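You operate a simulated robot arm through the tools that you are given. There is no shell and no other tool. Be economical: measure what you need, move in short steps, check, and stop when the job is done.

You are at the controls of a simulated robot arm. One attempt, no reset.

## Task
Put one of the stoppers from the green bench on the top of the herb bench. Take the tape roll and put it on the table. Take the small scoop and leave it on the tiled bench. Take the jar from the top of the herb bench and put it on the hose coil. Take the round brush and put it on the shelf under the herb bench. Fetch the pestle and stand it on the top of the bench. Shut the left door. Open the right door, fetch the sponge from the counter left of the basin and set it on the shelf under the sink and shut the door again. Do these in any order. Set down upright: jar, pestle.

It is judged by the outcome, as a careful person would: the job done as asked, and still so three seconds after it is handed in. It fails if anything else is knocked over, pushed out of place, dropped, spilled or broken. A push-on lid holds only when it is set on centred and level and pressed home; a screw cap is set on level and turned clockwise until tight.

## Robot
A 7-joint arm with a two-finger parallel gripper on a trunk, on a base that drives. Base frame: it is fixed to the floor where the robot stands at the start and does not move with it; the origin is under the middle of the robot, x ahead of it, y to its left, z up; the surface under the hand at the start is at about z = 0.78. Lengths are in m, angles in rad, forces in N, time in s.
With the tool pointing down near the work surface it reaches from about 0.1 to 0.52 m from the robot's upright axis, wherever it stands. Its first joint turns from -2.897 to 2.897 rad. Places, roughly: hose coil (13x13x2 cm) [-2, 0.3, 0.8]; jar [-2, 0, 1]; left door [3.3, 2.7, 0.5]; pestle (5x5x20 cm) [-2.3, 2.2, 1.8]; right door [3.8, 2.9, 0.5]; round brush (7x7x8 cm) [-2.2, 0.9, 1]; shelf under the herb bench [-2, -0.3, 0.2]; shelf under the sink [3.6, 3.1, 0.4]; small scoop (8x4x9 cm) [-2, -0.3, 0.9]; sponge (10x7x4 cm) [3.4, 3, 0.9]; stopper (3x3x5 cm) [0.7, 0.2, 0.8]; stopper (4x4x5 cm) [1.1, 0.3, 0.8]; table [0.8, 1.8, 0.8]; tape roll (7x7x3 cm) [0.3, -1.5, 0.9]; tiled bench [-1.6, 1.4, 0.6]; top of the bench [0.7, -1.6, 0.8]; top of the herb bench [-2, -0.3, 0.8]. Payload 1.57 kg.
The TCP is the grasp point between the finger pads, 0.03 m short of the fingertips. In the tool frame z runs along the fingers and y along their closing line. Largest opening 0.08 m; finger width 0.017, thickness 0.012; the body of the gripper, 0.04 by 0.082 m, starts 0.08 m behind the TCP.
Orientation is that of the tool frame in the base frame, as a unit quaternion [x, y, z, w]. With the fingers straight down and closing along the base's y, the tool's x points along the base's -x, its y along +y and its z along -z.

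## Interface
- The arm moves only by the tool jog_arm. Its argument "plan" is a list of rows, each a list of 7 numbers: the shift along the tool's x, y, z in m, then the turn, a rotation vector about the tool's x, y, z in rad, then the finger opening in m, from 0 to 0.08. In form: [[dx, dy, dz, wx, wy, wz, hand], ...]. A call has 1 to 8 rows; each row shifts and turns the commanded pose from where the row before left it, along the tool's axes as they then stand. Rows are played at 5 a second. More than 0.05 m and 0.15 rad between two rows, or a gripper value outside its range, and nothing of the call is played. Where a pose cannot be reached the arm comes as near as it can. A force on the tool above 40 N (or 10 N above the force at the start of the call, whichever is more), or a blocked arm, ends the call early, and 0.2 s more pass. The fingers move at their own pace (about 0.072 m/s each) and stop on an object; they squeeze with about 43 N. The grip force told is the motor's: it shows also when the fingers shut on nothing. Time passes only in rows, and 0.2 s behind the last, so rows that do not move let the fingers close. It gives the time, the measured TCP pose, the force on the tool (base axes), the opening and the grip force at its end, in the units of the frame above (readings bear some noise), with the torque about the TCP (base axes, N m) and any sound that the robot's microphone picked up.
- Cameras (640 x 400 px; columns grow to the right, rows downward): "scene" is now at [0.2382, -0.0023, 1.5849]; the picture's right is [-0.04, -1.00, 0.00], its down [-0.84, 0.03, -0.54] and it looks along [0.54, -0.02, -0.84] (base axes); focal length 271 px, centre (320, 200). "wrist" rides on the gripper at [0.072, -0.007, -0.122] in the tool frame; the picture's right is [0.09, 1.00, 0.00], its down [-0.84, 0.08, -0.54] and it looks along [-0.54, 0.05, 0.84] (tool axes); focal length 238 px, centre (320, 200). There is no depth. A picture from a camera that has moved, and an enlarged one, comes with that camera's place and axes in the base frame and with its lens.
- snapshot(camera): a new picture of that camera. It takes no simulated time.
- slide_trunk(by): slides the trunk up (or, below 0, down) by that many m; the arm and the scene camera ride with it, the base frame stays. It gives what a move gives, with no picture.
- base_move(legs): drives the robot by 1 to 6 legs, each [ahead, left, turn to the left] in m, m and rad, along the robot's own axes; the way and the turn of a leg run together, so that a leg with both is an arc; at most 1.5 m and 3.142 rad a leg. The arm and the cameras ride along, it lands a little off, and it stops where it bumps. It gives what a move gives.
- head_to(pan, tilt): turns the head with the scene camera to pan (to the left, within 1.501 rad either way) and tilt (down, from -0.506 to 1.204), counted from straight ahead of the robot. It gives what a move gives.
- close_up(camera, box): a new picture of the part [left, top, right, bottom] of that camera's present view, enlarged. It takes no simulated time.
- finish_job(): hands the job in; it is judged then, once.

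Work in short steps. Places have to be worked out from the pictures, the camera data and where the tool is seen: move nearer, look again, correct. Check each grasp and each placing, and mend what went wrong. You have 493 turns and 234 pictures in all, those below and enlarged ones among them. Open the gripper and draw the arm clear of the work before you hand the job in, unless the task says otherwise; then end with one line.

The tools are called after "Request:" by a JSON object that holds its "fn" and its "kwargs". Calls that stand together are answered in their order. jog_arm: Moves the arm, as the interface text tells. Its arguments: {"type":"object","properties":{"plan":{"type":"array"}},"required":["plan"]} The other tools are called the same way: slide_trunk (by) slides the trunk up or down; base_move (legs) drives the base; head_to (pan, tilt) turns the head that bears the scene camera; snapshot (camera) takes a picture; close_up (camera, box) takes an enlarged picture of a part of a camera's view; finish_job () hands the job in.

At the start:

```text
t: 0.0
ee_pos: [0.4305, -0.0429, 1.037]
tool_rot: [0.0, 1.0, 0.001, 0.0]
ft_force: [-0.2, 0.1, 0.0]
torque: [0.0, 0.03, 0.0]
width: 0.0801
gripper_force: 0.0
trunk travel left (down, up): [-0.832, 0.158]
robot x, y, heading: [-0.0007, 0.0006, -0.005]
head pan, tilt: [-0.035, 0.997]
```

scene: 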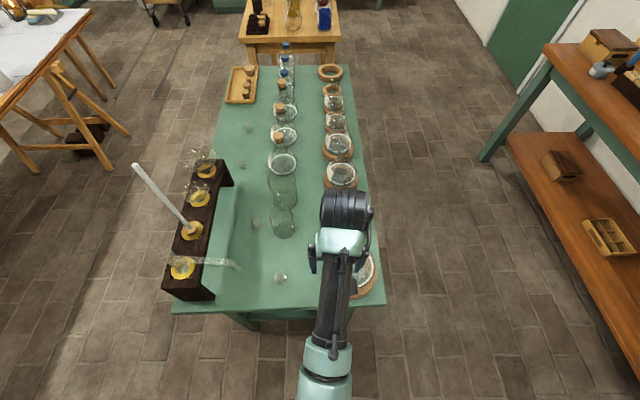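
wrist: 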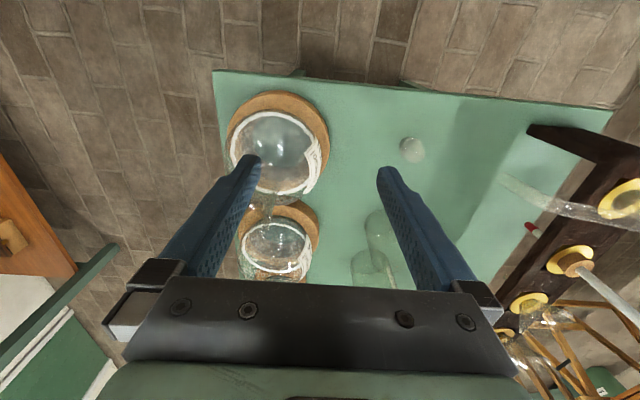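

The green bench lies ahead with glassware on it; I look closer to identify the stoppers.

Request:
{"fn": "close_up", "kwargs": {"camera": "scene", "box": [150, 40, 390, 190]}}

Request:
{"fn": "close_up", "kwargs": {"camera": "scene", "box": [150, 140, 390, 310]}}

```text
2.67 times, centred on (270, 115) of scene
camera zoom: at [0.2382, -0.0023, 1.5849], right [-0.04, -1.0, 0.0], down [-0.84, 0.03, -0.54], along [0.54, -0.02, -0.84], focal length 723 px, centre (453, 427)
```

zoom: 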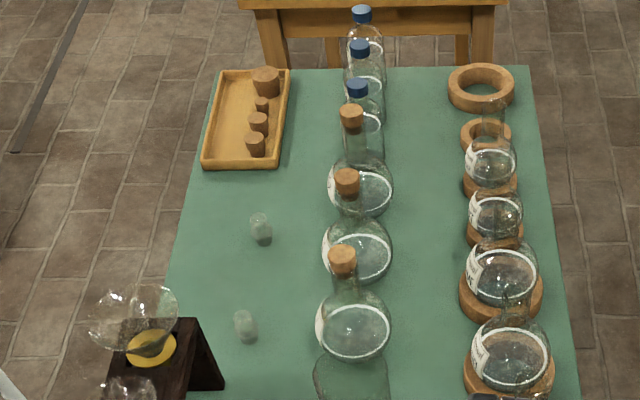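

```text
2.35 times, centred on (270, 225) of scene
camera zoom: at [0.2382, -0.0023, 1.5849], right [-0.04, -1.0, 0.0], down [-0.84, 0.03, -0.54], along [0.54, -0.02, -0.84], focal length 638 px, centre (438, 141)
```

zoom: 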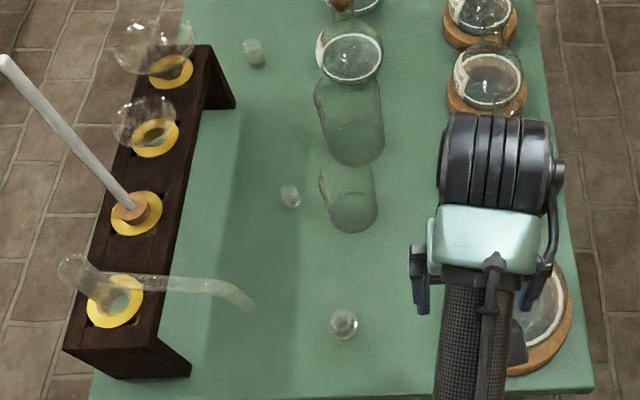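

The glass stoppers stand at about (0.66,0.14), (0.93,0.27), (1.12,0.27) and another at (0.48,0.06). I raise the trunk, then look round to learn the layout.

Request:
{"fn": "slide_trunk", "kwargs": {"by": 0.1}}

Request:
{"fn": "head_to", "kwargs": {"pan": 1.3, "tilt": 0.5}}

Request:
{"fn": "snapshot", "kwargs": {"camera": "scene"}}

Request:
{"fn": "head_to", "kwargs": {"pan": -1.3, "tilt": 0.6}}

Request:
{"fn": "snapshot", "kwargs": {"camera": "scene"}}

Request:
{"fn": "head_to", "kwargs": {"pan": 0.3, "tilt": 0.2}}

Request:
{"fn": "snapshot", "kwargs": {"camera": "scene"}}

```text
t: 1.3
ee_pos: [0.4293, -0.0422, 1.1379]
tool_rot: [0.0, 1.0, 0.0, 0.0]
ft_force: [-0.3, -0.5, -0.3]
torque: [0.01, 0.0, -0.04]
width: 0.0801
gripper_force: 0.1
trunk travel left (down, up): [-0.932, 0.058]
robot x, y, heading: [-0.0024, 0.0027, -0.003]
head pan, tilt: [-0.035, 0.997]
```

```text
t: 2.8
ee_pos: [0.4299, -0.0432, 1.1381]
tool_rot: [-0.001, 1.0, 0.0, 0.0]
ft_force: [0.1, -0.3, 0.1]
torque: [0.01, 0.01, 0.0]
width: 0.0804
gripper_force: 0.0
trunk travel left (down, up): [-0.932, 0.058]
robot x, y, heading: [-0.0006, -0.0009, 0.002]
head pan, tilt: [1.3, 0.499]
```

```text
229 pictures are left
camera scene: at [0.1928, 0.0878, 1.7258], right [0.96, -0.27, 0.0], down [-0.13, -0.46, -0.88], along [0.24, 0.85, -0.48], focal length 271 px, centre (320, 200)
```

scene: 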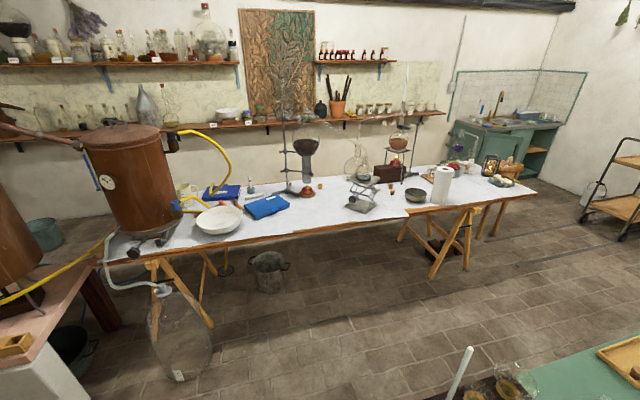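

```text
t: 5.2
ee_pos: [0.4294, -0.0432, 1.1385]
tool_rot: [0.0, 1.0, 0.0, 0.0]
ft_force: [0.0, -0.3, -0.3]
torque: [-0.01, 0.02, 0.01]
width: 0.0803
gripper_force: 0.2
trunk travel left (down, up): [-0.932, 0.058]
robot x, y, heading: [-0.0013, -0.0013, -0.002]
head pan, tilt: [-1.3, 0.6]
```

```text
228 pictures are left
camera scene: at [0.1921, -0.085, 1.7167], right [-0.96, -0.27, 0.0], down [-0.15, 0.54, -0.83], along [0.22, -0.8, -0.56], focal length 271 px, centre (320, 200)
```

scene: 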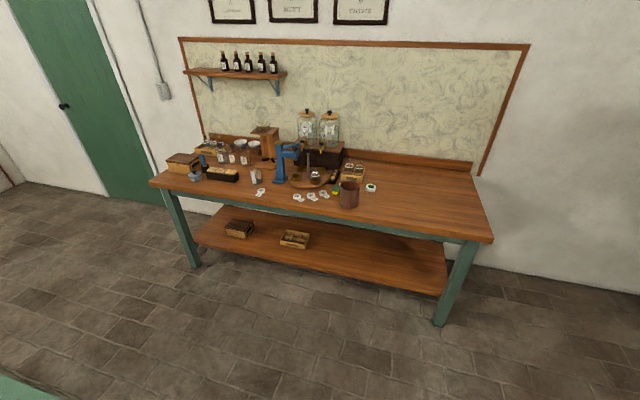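

```text
t: 6.8
ee_pos: [0.4302, -0.0429, 1.1375]
tool_rot: [0.0, 1.0, 0.001, 0.0]
ft_force: [0.9, -0.4, 1.1]
torque: [0.01, -0.04, -0.01]
width: 0.0799
gripper_force: 0.1
trunk travel left (down, up): [-0.932, 0.058]
robot x, y, heading: [0.0007, 0.001, 0.002]
head pan, tilt: [0.3, 0.201]
```

```text
227 pictures are left
camera scene: at [0.2574, 0.0277, 1.7535], right [0.3, -0.96, 0.0], down [-0.19, -0.06, -0.98], along [0.94, 0.29, -0.2], focal length 271 px, centre (320, 200)
```

scene: 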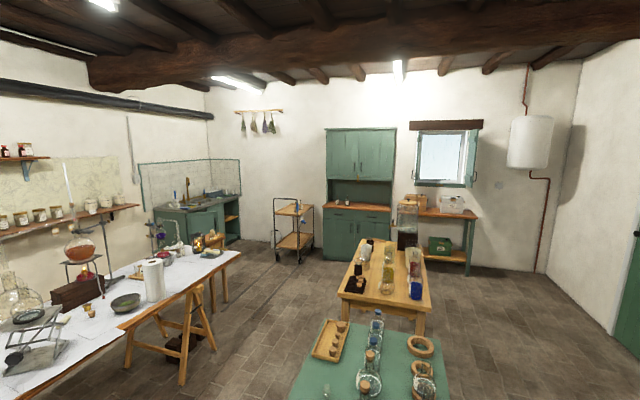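

Layout is clear. Now head down and drive ahead a little toward the green bench to get the stopper at (0.66,0.14).

Request:
{"fn": "head_to", "kwargs": {"pan": 0.1, "tilt": 1.0}}

Request:
{"fn": "base_move", "kwargs": {"legs": [[0.17, 0.0, 0.0]]}}

Request:
{"fn": "snapshot", "kwargs": {"camera": "scene"}}

Request:
{"fn": "snapshot", "kwargs": {"camera": "wrist"}}

```text
t: 8.0
ee_pos: [0.4302, -0.0429, 1.1388]
tool_rot: [0.0, 1.0, 0.001, 0.0]
ft_force: [0.3, 0.3, -0.9]
torque: [0.0, 0.03, 0.01]
width: 0.0801
gripper_force: 0.1
trunk travel left (down, up): [-0.932, 0.058]
robot x, y, heading: [0.0009, -0.001, -0.001]
head pan, tilt: [0.099, 1.0]
```

```text
t: 9.4
ee_pos: [0.5965, -0.0423, 1.1382]
tool_rot: [-0.001, 1.0, 0.0, 0.0]
ft_force: [0.9, 0.1, -0.9]
torque: [0.01, -0.02, -0.03]
width: 0.0799
gripper_force: 0.0
trunk travel left (down, up): [-0.932, 0.058]
robot x, y, heading: [0.1667, 0.0032, -0.001]
head pan, tilt: [0.099, 1.0]
```

```text
226 pictures are left
camera scene: at [0.4029, 0.007, 1.6849], right [0.1, -1.0, 0.0], down [-0.84, -0.08, -0.54], along [0.54, 0.05, -0.84], focal length 271 px, centre (320, 200)
```

scene: 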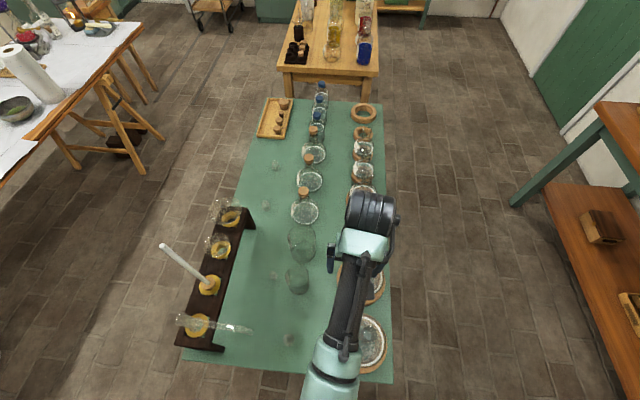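

```text
225 pictures are left
camera wrist: at [0.5238, -0.0483, 1.2608], right [-0.09, 1.0, 0.0], down [0.84, 0.08, 0.54], along [0.54, 0.05, -0.84], focal length 238 px, centre (320, 200)
```

wrist: 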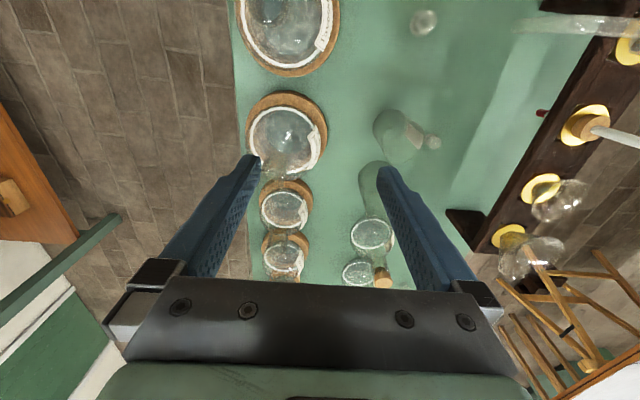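

The stopper is at about (0.66, 0.185) from both cameras, with a beaker right of it. I drive 6 cm more for reach and move the hand over it.

Request:
{"fn": "base_move", "kwargs": {"legs": [[0.06, 0.0, 0.0]]}}

Request:
{"fn": "jog_arm", "kwargs": {"plan": [[0, 0.045, 0, 0, 0, 0, 0.08], [0, 0.045, 0, 0, 0, 0, 0.08], [0, 0.045, 0, 0, 0, 0, 0.08], [0, 0.045, 0, 0, 0, 0, 0.08], [0, 0.045, 0, 0, 0, 0, 0.08], [0, 0, 0, 0, 0, 0.145, 0.08], [0, 0, 0, 0, 0, 0.145, 0.08], [0, 0, 0, 0, 0, 0.145, 0.08]]}}

Request:
{"fn": "jog_arm", "kwargs": {"plan": [[0, 0, 0, 0, 0, 0.142, 0.08], [0, 0, 0, 0, 0, 0.142, 0.08], [0, 0, 0, 0, 0, 0.142, 0.08], [0, 0, 0, 0, 0, 0.142, 0.08], [0, 0, 0, 0, 0, 0.142, 0.08], [0, 0, 0, 0, 0, 0.142, 0.08], [0, 0, 0, 0, 0, 0.142, 0.08], [0, 0, 0, 0, 0, 0.142, 0.08]]}}

Request:
{"fn": "snapshot", "kwargs": {"camera": "wrist"}}

Request:
{"fn": "snapshot", "kwargs": {"camera": "scene"}}

```text
t: 10.4
ee_pos: [0.6549, -0.0425, 1.1378]
tool_rot: [0.001, 1.0, 0.0, 0.001]
ft_force: [-0.2, 0.8, 0.0]
torque: [0.0, -0.02, 0.01]
width: 0.08
gripper_force: 0.1
trunk travel left (down, up): [-0.932, 0.058]
robot x, y, heading: [0.2272, 0.0011, -0.008]
head pan, tilt: [0.099, 1.0]
```

```text
t: 12.2
ee_pos: [0.6569, 0.1828, 1.1381]
tool_rot: [0.219, 0.976, 0.0, 0.001]
ft_force: [-0.3, -0.3, -0.1]
torque: [0.03, -0.01, 0.03]
width: 0.08
gripper_force: 0.0
trunk travel left (down, up): [-0.932, 0.058]
robot x, y, heading: [0.2222, 0.0032, -0.001]
head pan, tilt: [0.099, 1.0]
```

```text
t: 14.0
ee_pos: [0.6578, 0.182, 1.1381]
tool_rot: [0.709, 0.705, 0.0, 0.0]
ft_force: [-0.5, 0.1, 0.3]
torque: [0.0, -0.04, -0.01]
width: 0.0803
gripper_force: 0.0
trunk travel left (down, up): [-0.932, 0.058]
robot x, y, heading: [0.2234, -0.0015, -0.0]
head pan, tilt: [0.099, 1.0]
```

```text
224 pictures are left
camera wrist: at [0.6508, 0.2548, 1.2601], right [1.0, 0.09, 0.0], down [0.07, -0.84, 0.54], along [0.05, -0.54, -0.84], focal length 238 px, centre (320, 200)
```

wrist: 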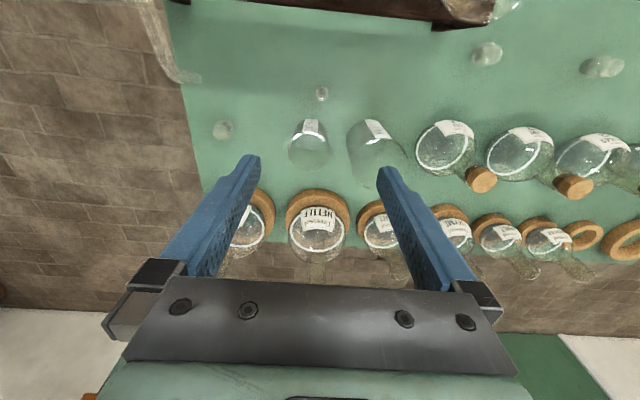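

```text
223 pictures are left
camera scene: at [0.4642, 0.0066, 1.6847], right [0.1, -1.0, 0.0], down [-0.84, -0.08, -0.54], along [0.54, 0.05, -0.84], focal length 271 px, centre (320, 200)
```

scene: 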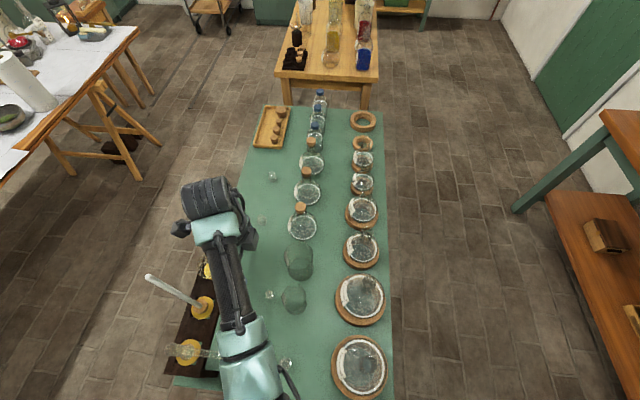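

The stopper reads (0.66,0.186), right under the hand. I descend partway and check.

Request:
{"fn": "jog_arm", "kwargs": {"plan": [[0.004, 0.002, 0.045, 0, 0, 0, 0.08], [0, 0, 0.045, 0, 0, 0, 0.08], [0, 0, 0.045, 0, 0, 0, 0.08], [0, 0, 0.045, 0, 0, 0, 0.08], [0, 0, 0.045, 0, 0, 0, 0.08]]}}

Request:
{"fn": "snapshot", "kwargs": {"camera": "wrist"}}

Request:
{"fn": "close_up", "kwargs": {"camera": "scene", "box": [200, 200, 360, 300]}}

```text
t: 15.2
ee_pos: [0.6608, 0.188, 0.9136]
tool_rot: [0.708, 0.706, 0.0, 0.0]
ft_force: [-0.1, -0.3, -0.3]
torque: [0.02, 0.03, 0.03]
width: 0.0797
gripper_force: 0.0
trunk travel left (down, up): [-0.932, 0.058]
robot x, y, heading: [0.2268, -0.0025, 0.003]
head pan, tilt: [0.099, 1.0]
```

```text
222 pictures are left
camera wrist: at [0.6535, 0.2611, 1.0358], right [1.0, 0.09, 0.0], down [0.07, -0.84, 0.54], along [0.05, -0.54, -0.84], focal length 238 px, centre (320, 200)
```

wrist: 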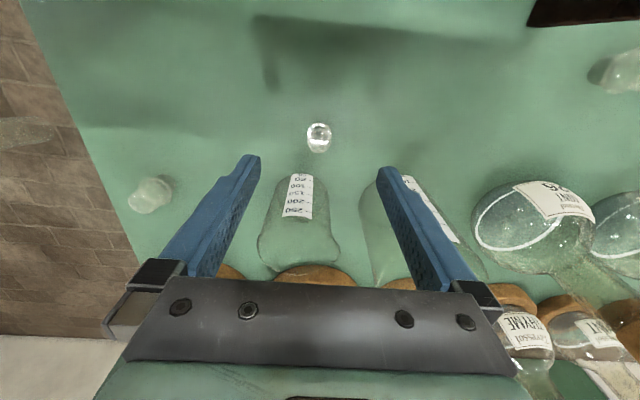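

```text
4.00 times, centred on (280, 250) of scene
camera zoom: at [0.465, 0.007, 1.6846], right [0.1, -1.0, 0.0], down [-0.84, -0.08, -0.54], along [0.54, 0.05, -0.84], focal length 1085 px, centre (480, 0)
```

zoom: 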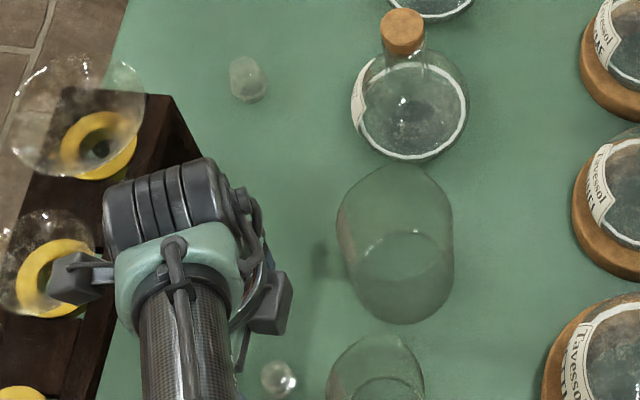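

Aligned. The camera body nears the funnels in the rack, so I lower 5 cm and check clearance.

Request:
{"fn": "jog_arm", "kwargs": {"plan": [[0.0, 0, 0.025, 0, 0, 0, 0.08], [0, 0, 0.025, 0, 0, 0, 0.08]]}}

Request:
{"fn": "close_up", "kwargs": {"camera": "scene", "box": [160, 220, 320, 320]}}

Request:
{"fn": "snapshot", "kwargs": {"camera": "wrist"}}

```text
t: 15.8
ee_pos: [0.6474, 0.1774, 0.8837]
tool_rot: [0.708, 0.707, 0.001, 0.002]
ft_force: [-0.5, -0.3, -0.3]
torque: [0.0, 0.02, 0.02]
width: 0.0802
gripper_force: 0.0
out of reach, approached as far as the arm can: row 1, 2
trunk travel left (down, up): [-0.932, 0.058]
robot x, y, heading: [0.2231, -0.003, -0.002]
head pan, tilt: [0.099, 1.0]
```

```text
4.00 times, centred on (240, 270) of scene
camera zoom: at [0.4644, 0.0066, 1.6847], right [0.1, -1.0, 0.0], down [-0.84, -0.08, -0.54], along [0.54, 0.05, -0.84], focal length 1085 px, centre (640, -80)
```

zoom: 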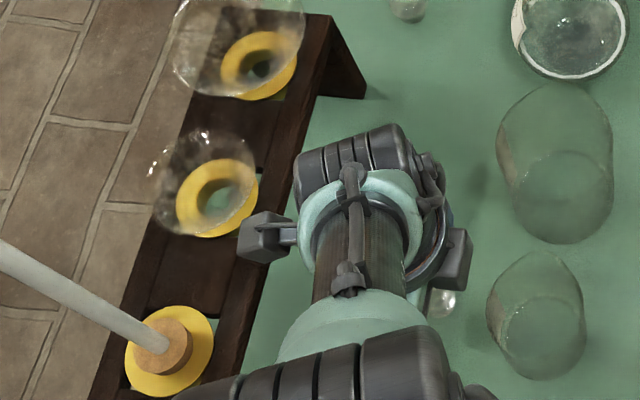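

```text
219 pictures are left
camera wrist: at [0.6398, 0.2492, 1.006], right [1.0, 0.09, 0.0], down [0.07, -0.84, 0.54], along [0.05, -0.54, -0.84], focal length 238 px, centre (320, 200)
```

wrist: 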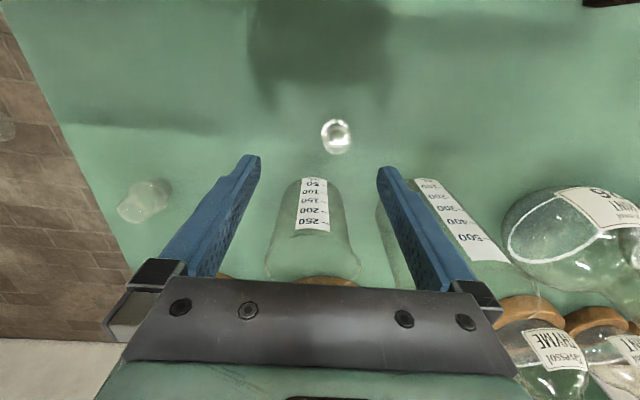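

The arm hit its reach limit because the trunk is high. I back up, lower the trunk 8 cm instead.

Request:
{"fn": "jog_arm", "kwargs": {"plan": [[0.0, 0, -0.03, 0, 0, 0, 0.08], [0.011, 0.013, -0.015, 0, 0, 0, 0.08]]}}

Request:
{"fn": "slide_trunk", "kwargs": {"by": -0.07}}

Request:
{"fn": "snapshot", "kwargs": {"camera": "wrist"}}

Request:
{"fn": "close_up", "kwargs": {"camera": "scene", "box": [160, 220, 320, 320]}}

```text
t: 16.4
ee_pos: [0.6719, 0.1939, 0.9124]
tool_rot: [0.708, 0.706, 0.0, 0.0]
ft_force: [-0.1, 0.6, 0.4]
torque: [0.0, 0.01, 0.01]
width: 0.0802
gripper_force: 0.1
out of reach, approached as far as the arm can: row 1
trunk travel left (down, up): [-0.932, 0.058]
robot x, y, heading: [0.2268, -0.0002, -0.002]
head pan, tilt: [0.099, 1.0]
```

```text
t: 17.4
ee_pos: [0.6716, 0.1939, 0.8423]
tool_rot: [0.708, 0.706, 0.0, 0.0]
ft_force: [0.3, -0.6, -1.0]
torque: [0.01, 0.0, 0.01]
width: 0.0802
gripper_force: 0.0
trunk travel left (down, up): [-0.862, 0.128]
robot x, y, heading: [0.2263, 0.001, -0.002]
head pan, tilt: [0.099, 1.0]
```

```text
218 pictures are left
camera wrist: at [0.665, 0.2666, 0.9651], right [1.0, 0.09, 0.0], down [0.08, -0.84, 0.54], along [0.05, -0.54, -0.84], focal length 238 px, centre (320, 200)
```

wrist: 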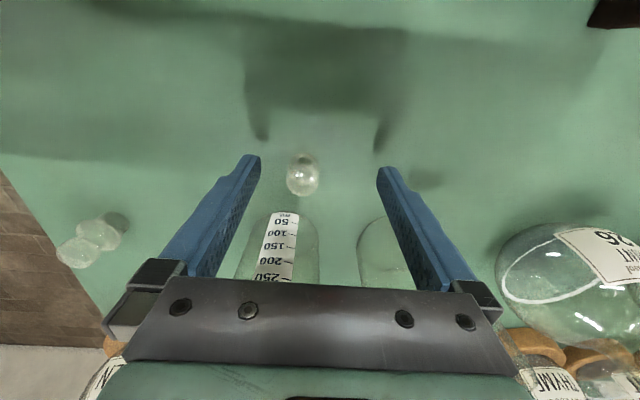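

```text
4.00 times, centred on (240, 270) of scene
camera zoom: at [0.4641, 0.0066, 1.6147], right [0.1, -1.0, 0.0], down [-0.84, -0.08, -0.54], along [0.54, 0.05, -0.84], focal length 1085 px, centre (640, -80)
```

zoom: 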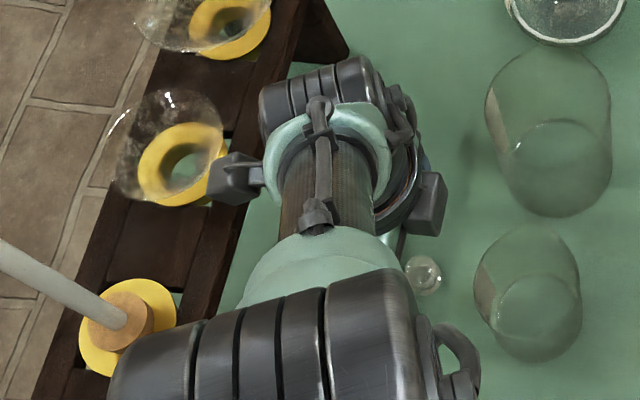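

Stopper is at (0.660,0.186); TCP needs 12 mm back in x, 8 mm in y. I correct, lower 2 cm, close.

Request:
{"fn": "jog_arm", "kwargs": {"plan": [[-0.008, -0.012, 0.0, 0, 0, 0, 0.08], [0, 0, 0.02, 0, 0, 0, 0.08], [0, 0, 0.0, 0, 0, 0, 0.0], [0, 0, 0.0, 0, 0, 0, 0.0], [0, 0, 0.0, 0, 0, 0, 0.0], [0, 0, 0.0, 0, 0, 0, 0.0]]}}

Request:
{"fn": "snapshot", "kwargs": {"camera": "wrist"}}

```text
t: 18.9
ee_pos: [0.6581, 0.1849, 0.8249]
tool_rot: [0.708, 0.706, 0.0, -0.001]
ft_force: [-0.5, -0.3, 0.7]
torque: [0.05, 0.02, 0.03]
width: 0.0223
gripper_force: 34.5
out of reach, approached as far as the arm can: row 1, 2
trunk travel left (down, up): [-0.862, 0.128]
robot x, y, heading: [0.2279, -0.0036, -0.004]
head pan, tilt: [0.099, 1.0]
```

```text
216 pictures are left
camera wrist: at [0.6524, 0.2575, 0.9477], right [1.0, 0.09, 0.0], down [0.08, -0.84, 0.54], along [0.05, -0.54, -0.84], focal length 238 px, centre (320, 200)
```

wrist: 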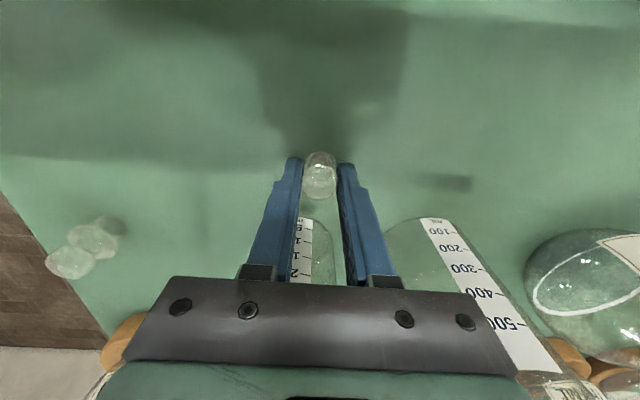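

Stopper is gripped (2.2 cm). I lift with the trunk and the arm, then back away from the bench.

Request:
{"fn": "slide_trunk", "kwargs": {"by": 0.12}}

Request:
{"fn": "jog_arm", "kwargs": {"plan": [[0, 0, -0.045, 0, 0, 0, 0], [0, 0, -0.045, 0, 0, 0, 0], [0, 0, -0.045, 0, 0, 0, 0], [0, 0, -0.045, 0, 0, 0, 0], [-0.045, 0, -0.03, 0, 0, 0, 0], [-0.045, 0, 0, 0, 0, 0, 0], [-0.045, 0, 0, 0, 0, 0, 0]]}}

Request:
{"fn": "base_move", "kwargs": {"legs": [[-0.25, 0, 0]]}}

Request:
{"fn": "snapshot", "kwargs": {"camera": "wrist"}}

Request:
{"fn": "snapshot", "kwargs": {"camera": "scene"}}

```text
t: 20.4
ee_pos: [0.6587, 0.1841, 0.9451]
tool_rot: [0.708, 0.706, 0.0, 0.001]
ft_force: [-0.2, -0.6, -0.2]
torque: [-0.01, -0.02, 0.01]
width: 0.0215
gripper_force: 35.2
trunk travel left (down, up): [-0.982, 0.008]
robot x, y, heading: [0.2309, -0.0002, -0.006]
head pan, tilt: [0.099, 1.0]
```

```text
refused: row 5 steps farther than a row can; nothing moved
```

```text
t: 22.1
ee_pos: [0.4144, 0.1831, 0.9432]
tool_rot: [0.71, 0.704, 0.0, 0.0]
ft_force: [0.3, 0.7, 0.0]
torque: [0.01, -0.01, -0.02]
width: 0.0212
gripper_force: 34.4
trunk travel left (down, up): [-0.982, 0.008]
robot x, y, heading: [-0.0212, 0.0001, -0.009]
head pan, tilt: [0.099, 1.0]
```

```text
215 pictures are left
camera wrist: at [0.4088, 0.2566, 1.0674], right [1.0, 0.08, 0.0], down [0.07, -0.84, 0.54], along [0.05, -0.54, -0.84], focal length 238 px, centre (320, 200)
```

wrist: 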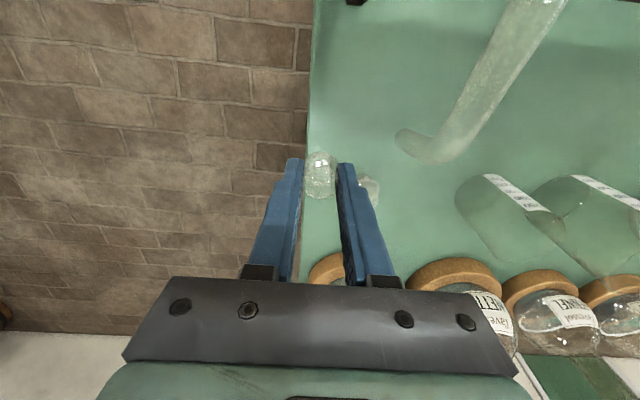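

```text
214 pictures are left
camera scene: at [0.22, 0.0065, 1.7345], right [0.09, -1.0, 0.0], down [-0.84, -0.08, -0.54], along [0.54, 0.05, -0.84], focal length 271 px, centre (320, 200)
```

scene: 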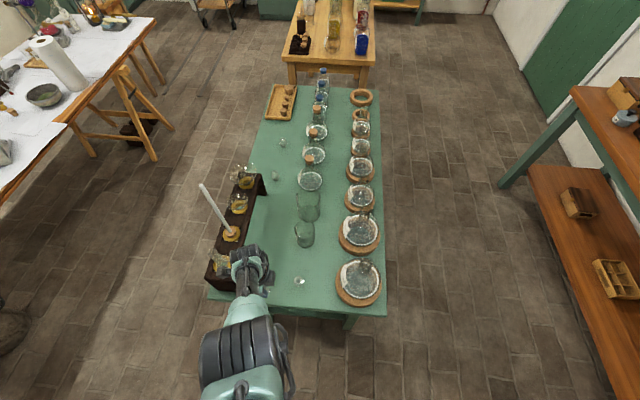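

The lift was refused yet the base moved; I check that the retort in the rack was not disturbed.

Request:
{"fn": "close_up", "kwargs": {"camera": "scene", "box": [180, 160, 340, 310]}}

```text
2.67 times, centred on (260, 235) of scene
camera zoom: at [0.22, 0.0065, 1.7345], right [0.09, -1.0, 0.0], down [-0.84, -0.08, -0.54], along [0.54, 0.05, -0.84], focal length 723 px, centre (480, 107)
```

zoom: 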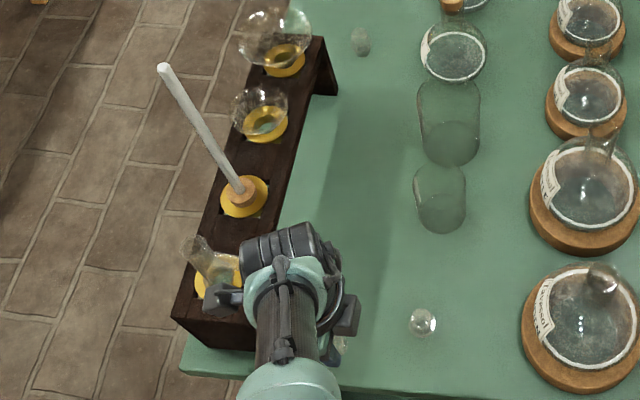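

Now raise the arm straight up before anything else.

Request:
{"fn": "jog_arm", "kwargs": {"plan": [[0, 0, -0.045, 0, 0, 0, 0], [0, 0, -0.045, 0, 0, 0, 0], [0, 0, -0.045, 0, 0, 0, 0], [0, 0, -0.045, 0, 0, 0, 0]]}}

Request:
{"fn": "snapshot", "kwargs": {"camera": "wrist"}}

```text
t: 23.1
ee_pos: [0.4135, 0.1816, 1.1221]
tool_rot: [0.71, 0.704, 0.0, -0.001]
ft_force: [-1.0, 0.4, 0.1]
torque: [0.02, 0.0, -0.01]
width: 0.0224
gripper_force: 34.9
trunk travel left (down, up): [-0.982, 0.008]
robot x, y, heading: [-0.0208, 0.0031, -0.01]
head pan, tilt: [0.099, 1.0]
```

```text
212 pictures are left
camera wrist: at [0.407, 0.2545, 1.2462], right [1.0, 0.08, 0.0], down [0.07, -0.84, 0.54], along [0.05, -0.54, -0.84], focal length 238 px, centre (320, 200)
```

wrist: 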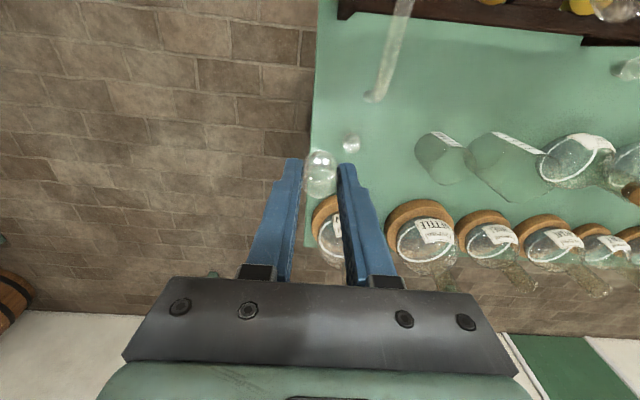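

Stopper held, retort undisturbed. I back off, turn round towards the herb bench, and look.

Request:
{"fn": "base_move", "kwargs": {"legs": [[-0.5, 0, 0], [0, 0, 3.14], [0.4, 0, 0]]}}

Request:
{"fn": "head_to", "kwargs": {"pan": 0.0, "tilt": 0.6}}

Request:
{"fn": "snapshot", "kwargs": {"camera": "scene"}}

```text
t: 35.5
ee_pos: [-1.341, -0.1827, 1.1235]
tool_rot: [0.708, -0.706, 0.001, 0.0]
ft_force: [-1.0, 0.3, 0.5]
torque: [-0.02, -0.02, -0.01]
width: 0.0224
gripper_force: 35.6
trunk travel left (down, up): [-0.982, 0.008]
robot x, y, heading: [-0.9139, 0.0022, -3.136]
head pan, tilt: [0.099, 1.0]
```

```text
t: 36.4
ee_pos: [-1.3415, -0.1815, 1.1238]
tool_rot: [0.708, -0.706, 0.0, 0.0]
ft_force: [-0.8, -0.5, 0.7]
torque: [-0.01, -0.03, 0.02]
width: 0.0225
gripper_force: 34.7
trunk travel left (down, up): [-0.982, 0.008]
robot x, y, heading: [-0.912, 0.0006, -3.136]
head pan, tilt: [0.0, 0.6]
```

```text
211 pictures are left
camera scene: at [-1.1705, 0.0023, 1.7667], right [0.0, 1.0, 0.0], down [0.57, 0.0, -0.82], along [-0.82, 0.0, -0.57], focal length 271 px, centre (320, 200)
```

scene: 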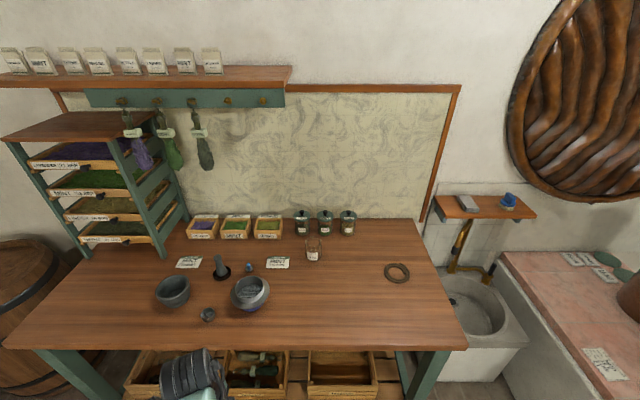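

Herb bench seen with coil, jar, small things. Zoom to identify.

Request:
{"fn": "close_up", "kwargs": {"camera": "scene", "box": [150, 200, 310, 330]}}

Request:
{"fn": "close_up", "kwargs": {"camera": "scene", "box": [270, 180, 430, 300]}}

Request:
{"fn": "close_up", "kwargs": {"camera": "scene", "box": [430, 150, 640, 300]}}

```text
3.08 times, centred on (230, 265) of scene
camera zoom: at [-1.1705, 0.0023, 1.7667], right [0.0, 1.0, 0.0], down [0.57, 0.0, -0.82], along [-0.82, 0.0, -0.57], focal length 835 px, centre (597, 0)
```

zoom: 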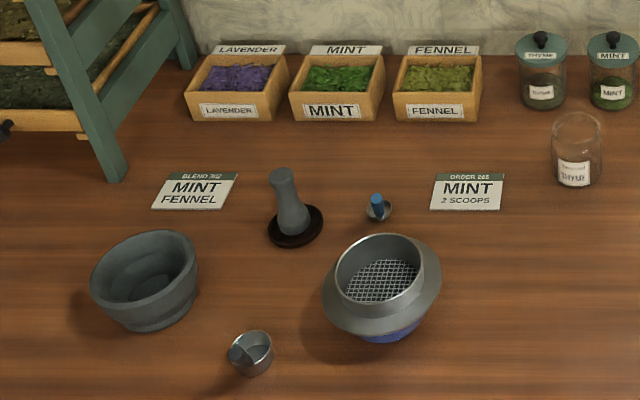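

```text
3.33 times, centred on (350, 240) of scene
camera zoom: at [-1.1705, 0.0023, 1.7667], right [0.0, 1.0, 0.0], down [0.57, 0.0, -0.82], along [-0.82, 0.0, -0.57], focal length 904 px, centre (220, 67)
```

zoom: 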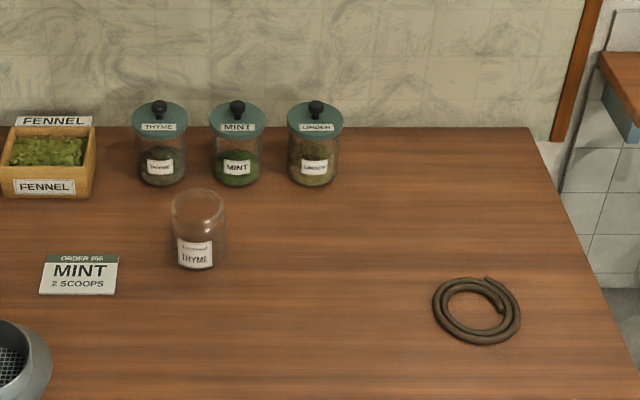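

```text
2.67 times, centred on (535, 225) of scene
camera zoom: at [-1.1705, 0.0023, 1.7667], right [0.0, 1.0, 0.0], down [0.57, 0.0, -0.82], along [-0.82, 0.0, -0.57], focal length 723 px, centre (-253, 133)
```

zoom: 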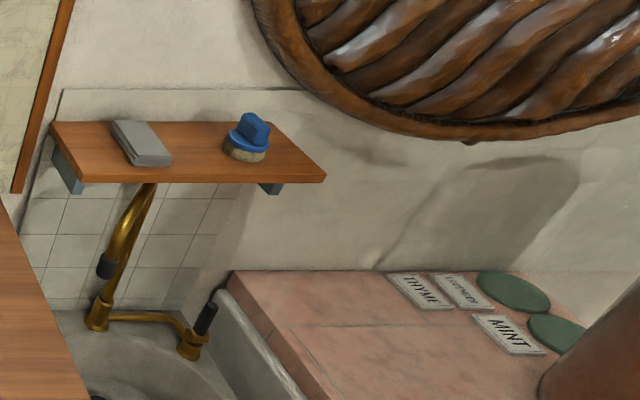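

The small scoop (blue handle) is at about (-1.97,-0.2), the jar at (-2.1,-0.03), the coil at (-2,0.35). I drive nearer to set the stopper on a clear front part of the herb bench.

Request:
{"fn": "base_move", "kwargs": {"legs": [[0.4, 0, 0]]}}

Request:
{"fn": "jog_arm", "kwargs": {"plan": [[-0.042, 0, 0, 0, 0, 0, 0], [-0.042, 0, 0, 0, 0, 0, 0], [-0.042, 0, 0, 0, 0, 0, 0], [-0.042, 0, 0, 0, 0, 0, 0], [-0.042, 0, 0, 0, 0, 0, 0], [-0.042, 0, 0, 0, 0, 0, 0], [-0.042, 0, 0, 0, 0, 0, 0], [-0.042, 0, 0, 0, 0, 0, 0]]}}

Request:
{"fn": "head_to", "kwargs": {"pan": 0.0, "tilt": 0.9}}

Request:
{"fn": "snapshot", "kwargs": {"camera": "scene"}}

Request:
{"fn": "snapshot", "kwargs": {"camera": "wrist"}}

```text
t: 38.9
ee_pos: [-1.7333, -0.1828, 1.1242]
tool_rot: [0.708, -0.706, 0.001, 0.001]
ft_force: [-0.3, 0.0, 0.3]
torque: [0.02, 0.02, 0.0]
width: 0.0224
gripper_force: 35.1
trunk travel left (down, up): [-0.982, 0.008]
robot x, y, heading: [-1.3015, 0.0051, -3.138]
head pan, tilt: [0.0, 0.6]
```

```text
t: 40.7
ee_pos: [-1.7361, 0.1543, 1.1209]
tool_rot: [0.708, -0.706, 0.0, -0.001]
ft_force: [-0.1, 0.2, -1.3]
torque: [-0.03, 0.01, 0.02]
width: 0.0227
gripper_force: 34.6
trunk travel left (down, up): [-0.982, 0.008]
robot x, y, heading: [-1.3025, 0.0003, -3.141]
head pan, tilt: [0.0, 0.6]
```

```text
t: 41.5
ee_pos: [-1.7362, 0.1527, 1.1198]
tool_rot: [0.708, -0.706, 0.0, 0.0]
ft_force: [0.8, 1.2, 0.2]
torque: [-0.01, 0.0, -0.02]
width: 0.0227
gripper_force: 35.2
trunk travel left (down, up): [-0.982, 0.008]
robot x, y, heading: [-1.3029, 0.0016, -3.137]
head pan, tilt: [0.0, 0.901]
```

```text
207 pictures are left
camera scene: at [-1.5502, 0.0014, 1.742], right [0.0, 1.0, 0.0], down [0.78, 0.0, -0.62], along [-0.62, 0.0, -0.78], focal length 271 px, centre (320, 200)
```

scene: 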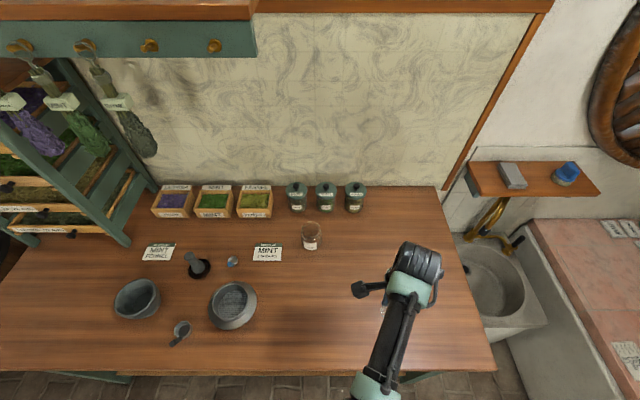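

```text
206 pictures are left
camera wrist: at [-1.7289, 0.0818, 1.2431], right [-1.0, -0.09, 0.0], down [-0.08, 0.84, 0.54], along [-0.05, 0.54, -0.84], focal length 238 px, centre (320, 200)
```

wrist: 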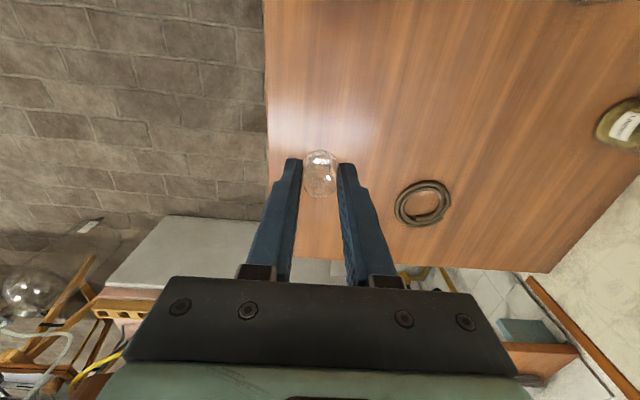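

The spot (-1.74,0.15) is clear. Lower by the trunk to near the surface.

Request:
{"fn": "slide_trunk", "kwargs": {"by": -0.26}}

Request:
{"fn": "snapshot", "kwargs": {"camera": "wrist"}}

```text
t: 43.9
ee_pos: [-1.7368, 0.1529, 0.8694]
tool_rot: [-0.707, 0.708, 0.002, -0.001]
ft_force: [8.9, -2.1, 16.8]
torque: [-0.14, -0.36, 0.0]
width: 0.0228
gripper_force: 35.3
trunk travel left (down, up): [-0.726, 0.264]
robot x, y, heading: [-1.3039, 0.0013, -3.14]
head pan, tilt: [0.0, 0.901]
stopped: the force on the tool passed its limit at 60 N (the readings are from after the stop); the commanded pose is now the measured one
```

```text
205 pictures are left
camera wrist: at [-1.7291, 0.0823, 0.9925], right [-1.0, -0.09, 0.0], down [-0.08, 0.84, 0.54], along [-0.05, 0.54, -0.84], focal length 238 px, centre (320, 200)
```

wrist: 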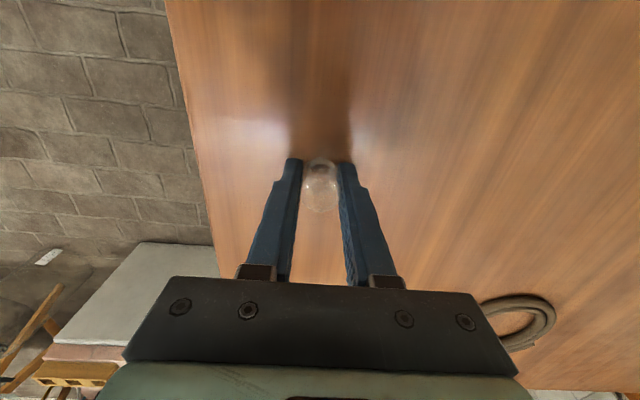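

The stopper touched down at TCP 0.869, so the bench top is near 0.825. Relax slightly and release, then rise.

Request:
{"fn": "jog_arm", "kwargs": {"plan": [[0, 0, -0.001, 0, 0, 0, 0.0], [0, 0, 0, 0, 0, 0, 0.03], [0, 0, 0, 0, 0, 0, 0.05], [0, 0, 0, 0, 0, 0, 0.06], [0, 0, -0.03, 0, 0, 0, 0.06], [0, 0, -0.03, 0, 0, 0, 0.06], [0, 0, -0.03, 0, 0, 0, 0.06]]}}

Request:
{"fn": "snapshot", "kwargs": {"camera": "wrist"}}

```text
t: 45.5
ee_pos: [-1.7388, 0.1557, 0.9591]
tool_rot: [0.707, -0.707, -0.007, 0.001]
ft_force: [0.6, -0.5, 0.6]
torque: [-0.06, -0.02, 0.0]
width: 0.06
gripper_force: 0.0
out of reach, approached as far as the arm can: row 7
trunk travel left (down, up): [-0.726, 0.264]
robot x, y, heading: [-1.305, 0.0031, -3.141]
head pan, tilt: [0.0, 0.901]
```

```text
204 pictures are left
camera wrist: at [-1.7315, 0.0831, 1.0813], right [-1.0, -0.09, 0.01], down [-0.07, 0.83, 0.55], along [-0.06, 0.55, -0.83], focal length 238 px, centre (320, 200)
```

wrist: 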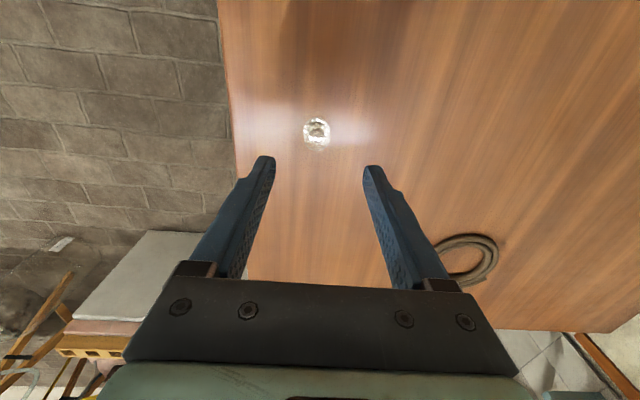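

Stopper stands on the bench. I raise the trunk and look down to judge how close the base can go.

Request:
{"fn": "slide_trunk", "kwargs": {"by": 0.2}}

Request:
{"fn": "head_to", "kwargs": {"pan": 0.3, "tilt": 1.2}}

Request:
{"fn": "snapshot", "kwargs": {"camera": "scene"}}

```text
t: 47.7
ee_pos: [-1.7395, 0.1555, 1.1591]
tool_rot: [0.707, -0.707, -0.008, 0.001]
ft_force: [-0.7, -0.6, 1.0]
torque: [0.01, -0.01, -0.02]
width: 0.0602
gripper_force: 0.1
trunk travel left (down, up): [-0.926, 0.064]
robot x, y, heading: [-1.3048, 0.0001, -3.138]
head pan, tilt: [0.0, 0.901]
```

```text
t: 48.5
ee_pos: [-1.7392, 0.1554, 1.1613]
tool_rot: [-0.707, 0.707, 0.007, -0.001]
ft_force: [-0.6, -0.1, 0.0]
torque: [-0.01, 0.0, 0.0]
width: 0.06
gripper_force: 0.1
trunk travel left (down, up): [-0.926, 0.064]
robot x, y, heading: [-1.3035, -0.0017, -3.142]
head pan, tilt: [0.3, 1.201]
```

```text
203 pictures are left
camera scene: at [-1.5281, -0.0148, 1.6662], right [-0.3, 0.95, 0.0], down [0.89, 0.28, -0.36], along [-0.35, -0.11, -0.93], focal length 271 px, centre (320, 200)
```

scene: 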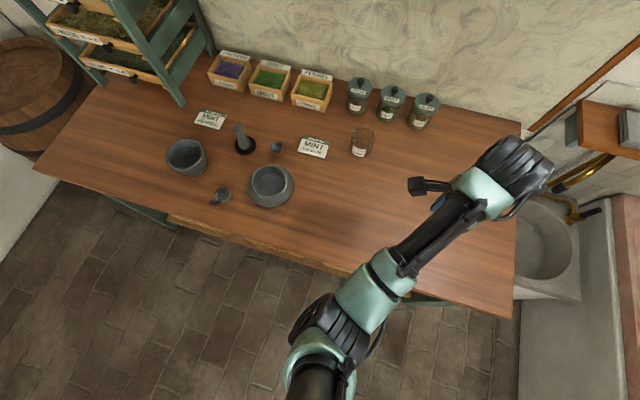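

Drive 0.2 m ahead with the hand well above everything.

Request:
{"fn": "base_move", "kwargs": {"legs": [[0.2, 0, 0]]}}

Request:
{"fn": "base_move", "kwargs": {"legs": [[0.08, 0, 0]]}}

```text
t: 50.1
ee_pos: [-1.941, 0.1521, 1.1597]
tool_rot: [0.709, -0.705, -0.007, 0.001]
ft_force: [0.1, -0.4, 1.0]
torque: [0.01, -0.02, -0.01]
width: 0.0601
gripper_force: 0.0
trunk travel left (down, up): [-0.926, 0.064]
robot x, y, heading: [-1.5027, 0.0031, -3.134]
head pan, tilt: [0.3, 1.201]
```

```text
t: 51.2
ee_pos: [-2.0207, 0.1503, 1.1598]
tool_rot: [0.709, -0.705, -0.008, 0.001]
ft_force: [-0.5, 0.0, 0.1]
torque: [0.0, 0.02, 0.01]
width: 0.0601
gripper_force: 0.1
trunk travel left (down, up): [-0.926, 0.064]
robot x, y, heading: [-1.5838, 0.0047, -3.134]
head pan, tilt: [0.3, 1.201]
```

No bump; reach is now sufficient. I move the hand toward the jar and look with the wrist camera.

Request:
{"fn": "jog_arm", "kwargs": {"plan": [[0.045, 0.01, 0, 0, 0, 0, 0.08], [0.045, 0.01, 0, 0, 0, 0, 0.08], [0.045, 0.01, 0, 0, 0, 0, 0.08], [0.045, 0.01, 0, 0, 0, 0, 0.08]]}}

Request:
{"fn": "snapshot", "kwargs": {"camera": "wrist"}}

Request:
{"fn": "snapshot", "kwargs": {"camera": "scene"}}

```text
t: 52.2
ee_pos: [-2.0595, -0.0318, 1.1575]
tool_rot: [0.709, -0.705, -0.008, 0.001]
ft_force: [0.8, 0.6, 0.1]
torque: [0.03, -0.01, 0.02]
width: 0.0798
gripper_force: 0.0
trunk travel left (down, up): [-0.926, 0.064]
robot x, y, heading: [-1.5847, 0.0032, -3.129]
head pan, tilt: [0.3, 1.201]
```

```text
202 pictures are left
camera wrist: at [-2.0508, -0.1035, 1.2792], right [-1.0, -0.1, 0.01], down [-0.07, 0.83, 0.55], along [-0.06, 0.55, -0.83], focal length 238 px, centre (320, 200)
```

wrist: 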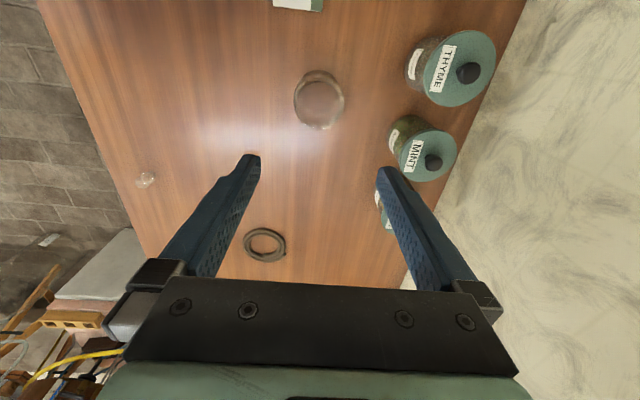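

```text
201 pictures are left
camera scene: at [-1.8075, -0.0193, 1.6662], right [-0.3, 0.95, 0.0], down [0.89, 0.28, -0.36], along [-0.35, -0.11, -0.93], focal length 271 px, centre (320, 200)
```

scene: 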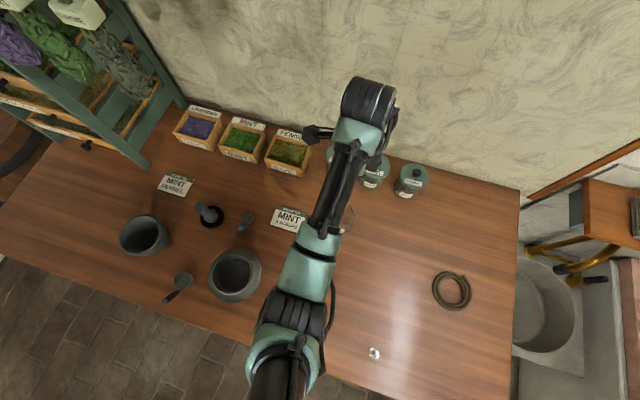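

I zoom on the jar to measure its diameter and place.

Request:
{"fn": "close_up", "kwargs": {"camera": "wrist", "box": [260, 40, 390, 150]}}

```text
3.64 times, centred on (325, 95) of wrist
camera zoom: at [-2.0508, -0.1035, 1.2792], right [-1.0, -0.1, 0.01], down [-0.07, 0.83, 0.55], along [-0.06, 0.55, -0.83], focal length 867 px, centre (302, 582)
```

zoom: 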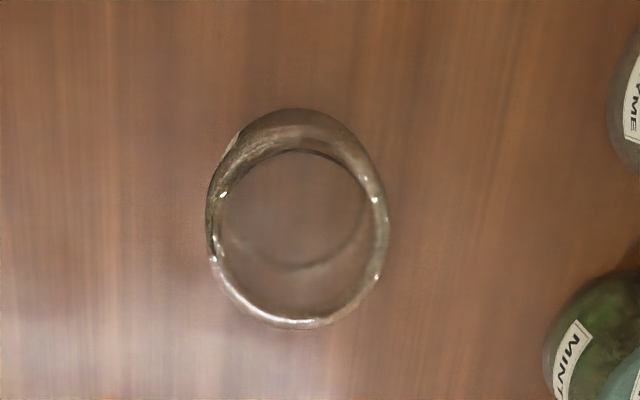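

Jar center ≈ (-2.060,-0.029), about 7 cm wide; the hand is right above. Lower the trunk 18 cm and re-check.

Request:
{"fn": "slide_trunk", "kwargs": {"by": -0.17}}

Request:
{"fn": "snapshot", "kwargs": {"camera": "wrist"}}

```text
t: 54.1
ee_pos: [-2.0581, -0.0298, 0.9884]
tool_rot: [0.708, -0.706, -0.007, 0.002]
ft_force: [-1.4, -0.1, -0.3]
torque: [0.0, 0.03, 0.0]
width: 0.0798
gripper_force: 0.0
trunk travel left (down, up): [-0.756, 0.234]
robot x, y, heading: [-1.5826, 0.0004, -3.132]
head pan, tilt: [0.3, 1.201]
```

```text
199 pictures are left
camera wrist: at [-2.0509, -0.1019, 1.1094], right [-1.0, -0.1, 0.01], down [-0.08, 0.83, 0.55], along [-0.06, 0.55, -0.83], focal length 238 px, centre (320, 200)
```

wrist: 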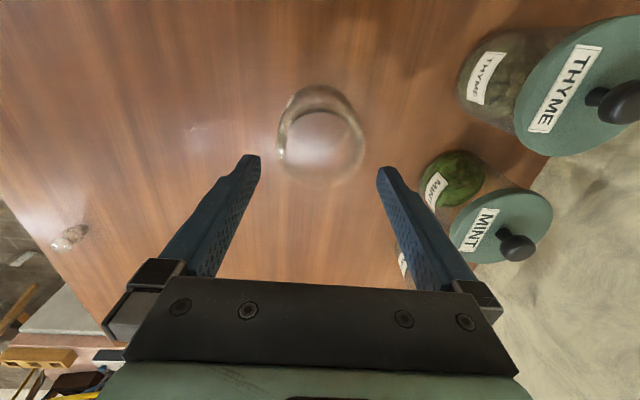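

Jar is centred between the fingers within ~2 mm. Descend 11 cm and close.

Request:
{"fn": "slide_trunk", "kwargs": {"by": -0.105}}

Request:
{"fn": "snapshot", "kwargs": {"camera": "wrist"}}

```text
t: 55.5
ee_pos: [-2.0592, -0.0299, 0.8829]
tool_rot: [0.709, -0.705, -0.008, 0.002]
ft_force: [-0.2, 0.7, 0.3]
torque: [-0.03, -0.01, -0.03]
width: 0.08
gripper_force: 0.1
trunk travel left (down, up): [-0.651, 0.339]
robot x, y, heading: [-1.5849, 0.0038, -3.13]
head pan, tilt: [0.3, 1.201]
```

```text
198 pictures are left
camera wrist: at [-2.0509, -0.1019, 1.0044], right [-1.0, -0.1, 0.01], down [-0.08, 0.83, 0.55], along [-0.06, 0.55, -0.83], focal length 238 px, centre (320, 200)
```

wrist: 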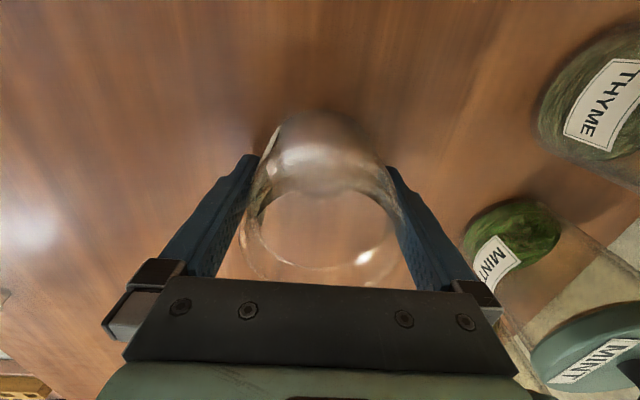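

Jar is between the fingers without contact. Close the grip gently and lift a little.

Request:
{"fn": "jog_arm", "kwargs": {"plan": [[0, 0, 0, 0, 0, 0, 0.05], [0, 0, 0, 0, 0, 0, 0.05], [0, 0, 0, 0, 0, 0, 0.05]]}}

Request:
{"fn": "slide_trunk", "kwargs": {"by": 0.05}}

Request:
{"fn": "snapshot", "kwargs": {"camera": "wrist"}}

```text
t: 56.3
ee_pos: [-2.0598, -0.0286, 0.8813]
tool_rot: [0.709, -0.705, -0.007, 0.001]
ft_force: [0.8, 0.1, 2.8]
torque: [0.01, -0.11, 0.01]
width: 0.0737
gripper_force: 43.1
trunk travel left (down, up): [-0.651, 0.339]
robot x, y, heading: [-1.5837, -0.0013, -3.137]
head pan, tilt: [0.3, 1.201]
```

```text
t: 57.2
ee_pos: [-2.0601, -0.0294, 0.933]
tool_rot: [0.709, -0.706, -0.007, 0.002]
ft_force: [-0.2, 0.2, -2.1]
torque: [-0.03, 0.01, -0.01]
width: 0.0737
gripper_force: 42.9
trunk travel left (down, up): [-0.701, 0.289]
robot x, y, heading: [-1.5836, -0.0028, -3.137]
head pan, tilt: [0.3, 1.201]
```

```text
197 pictures are left
camera wrist: at [-2.0511, -0.1019, 1.0542], right [-1.0, -0.1, 0.01], down [-0.08, 0.83, 0.55], along [-0.06, 0.55, -0.83], focal length 238 px, centre (320, 200)
```

wrist: 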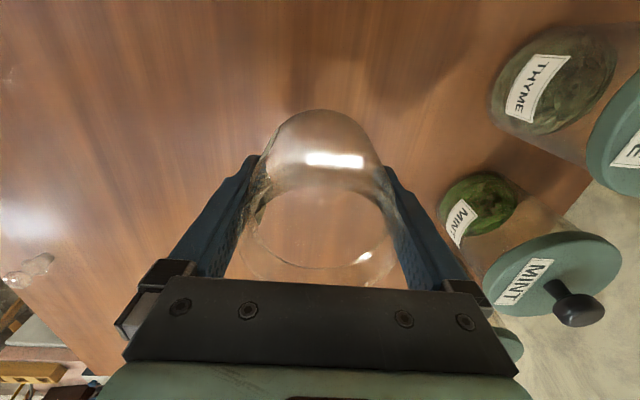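

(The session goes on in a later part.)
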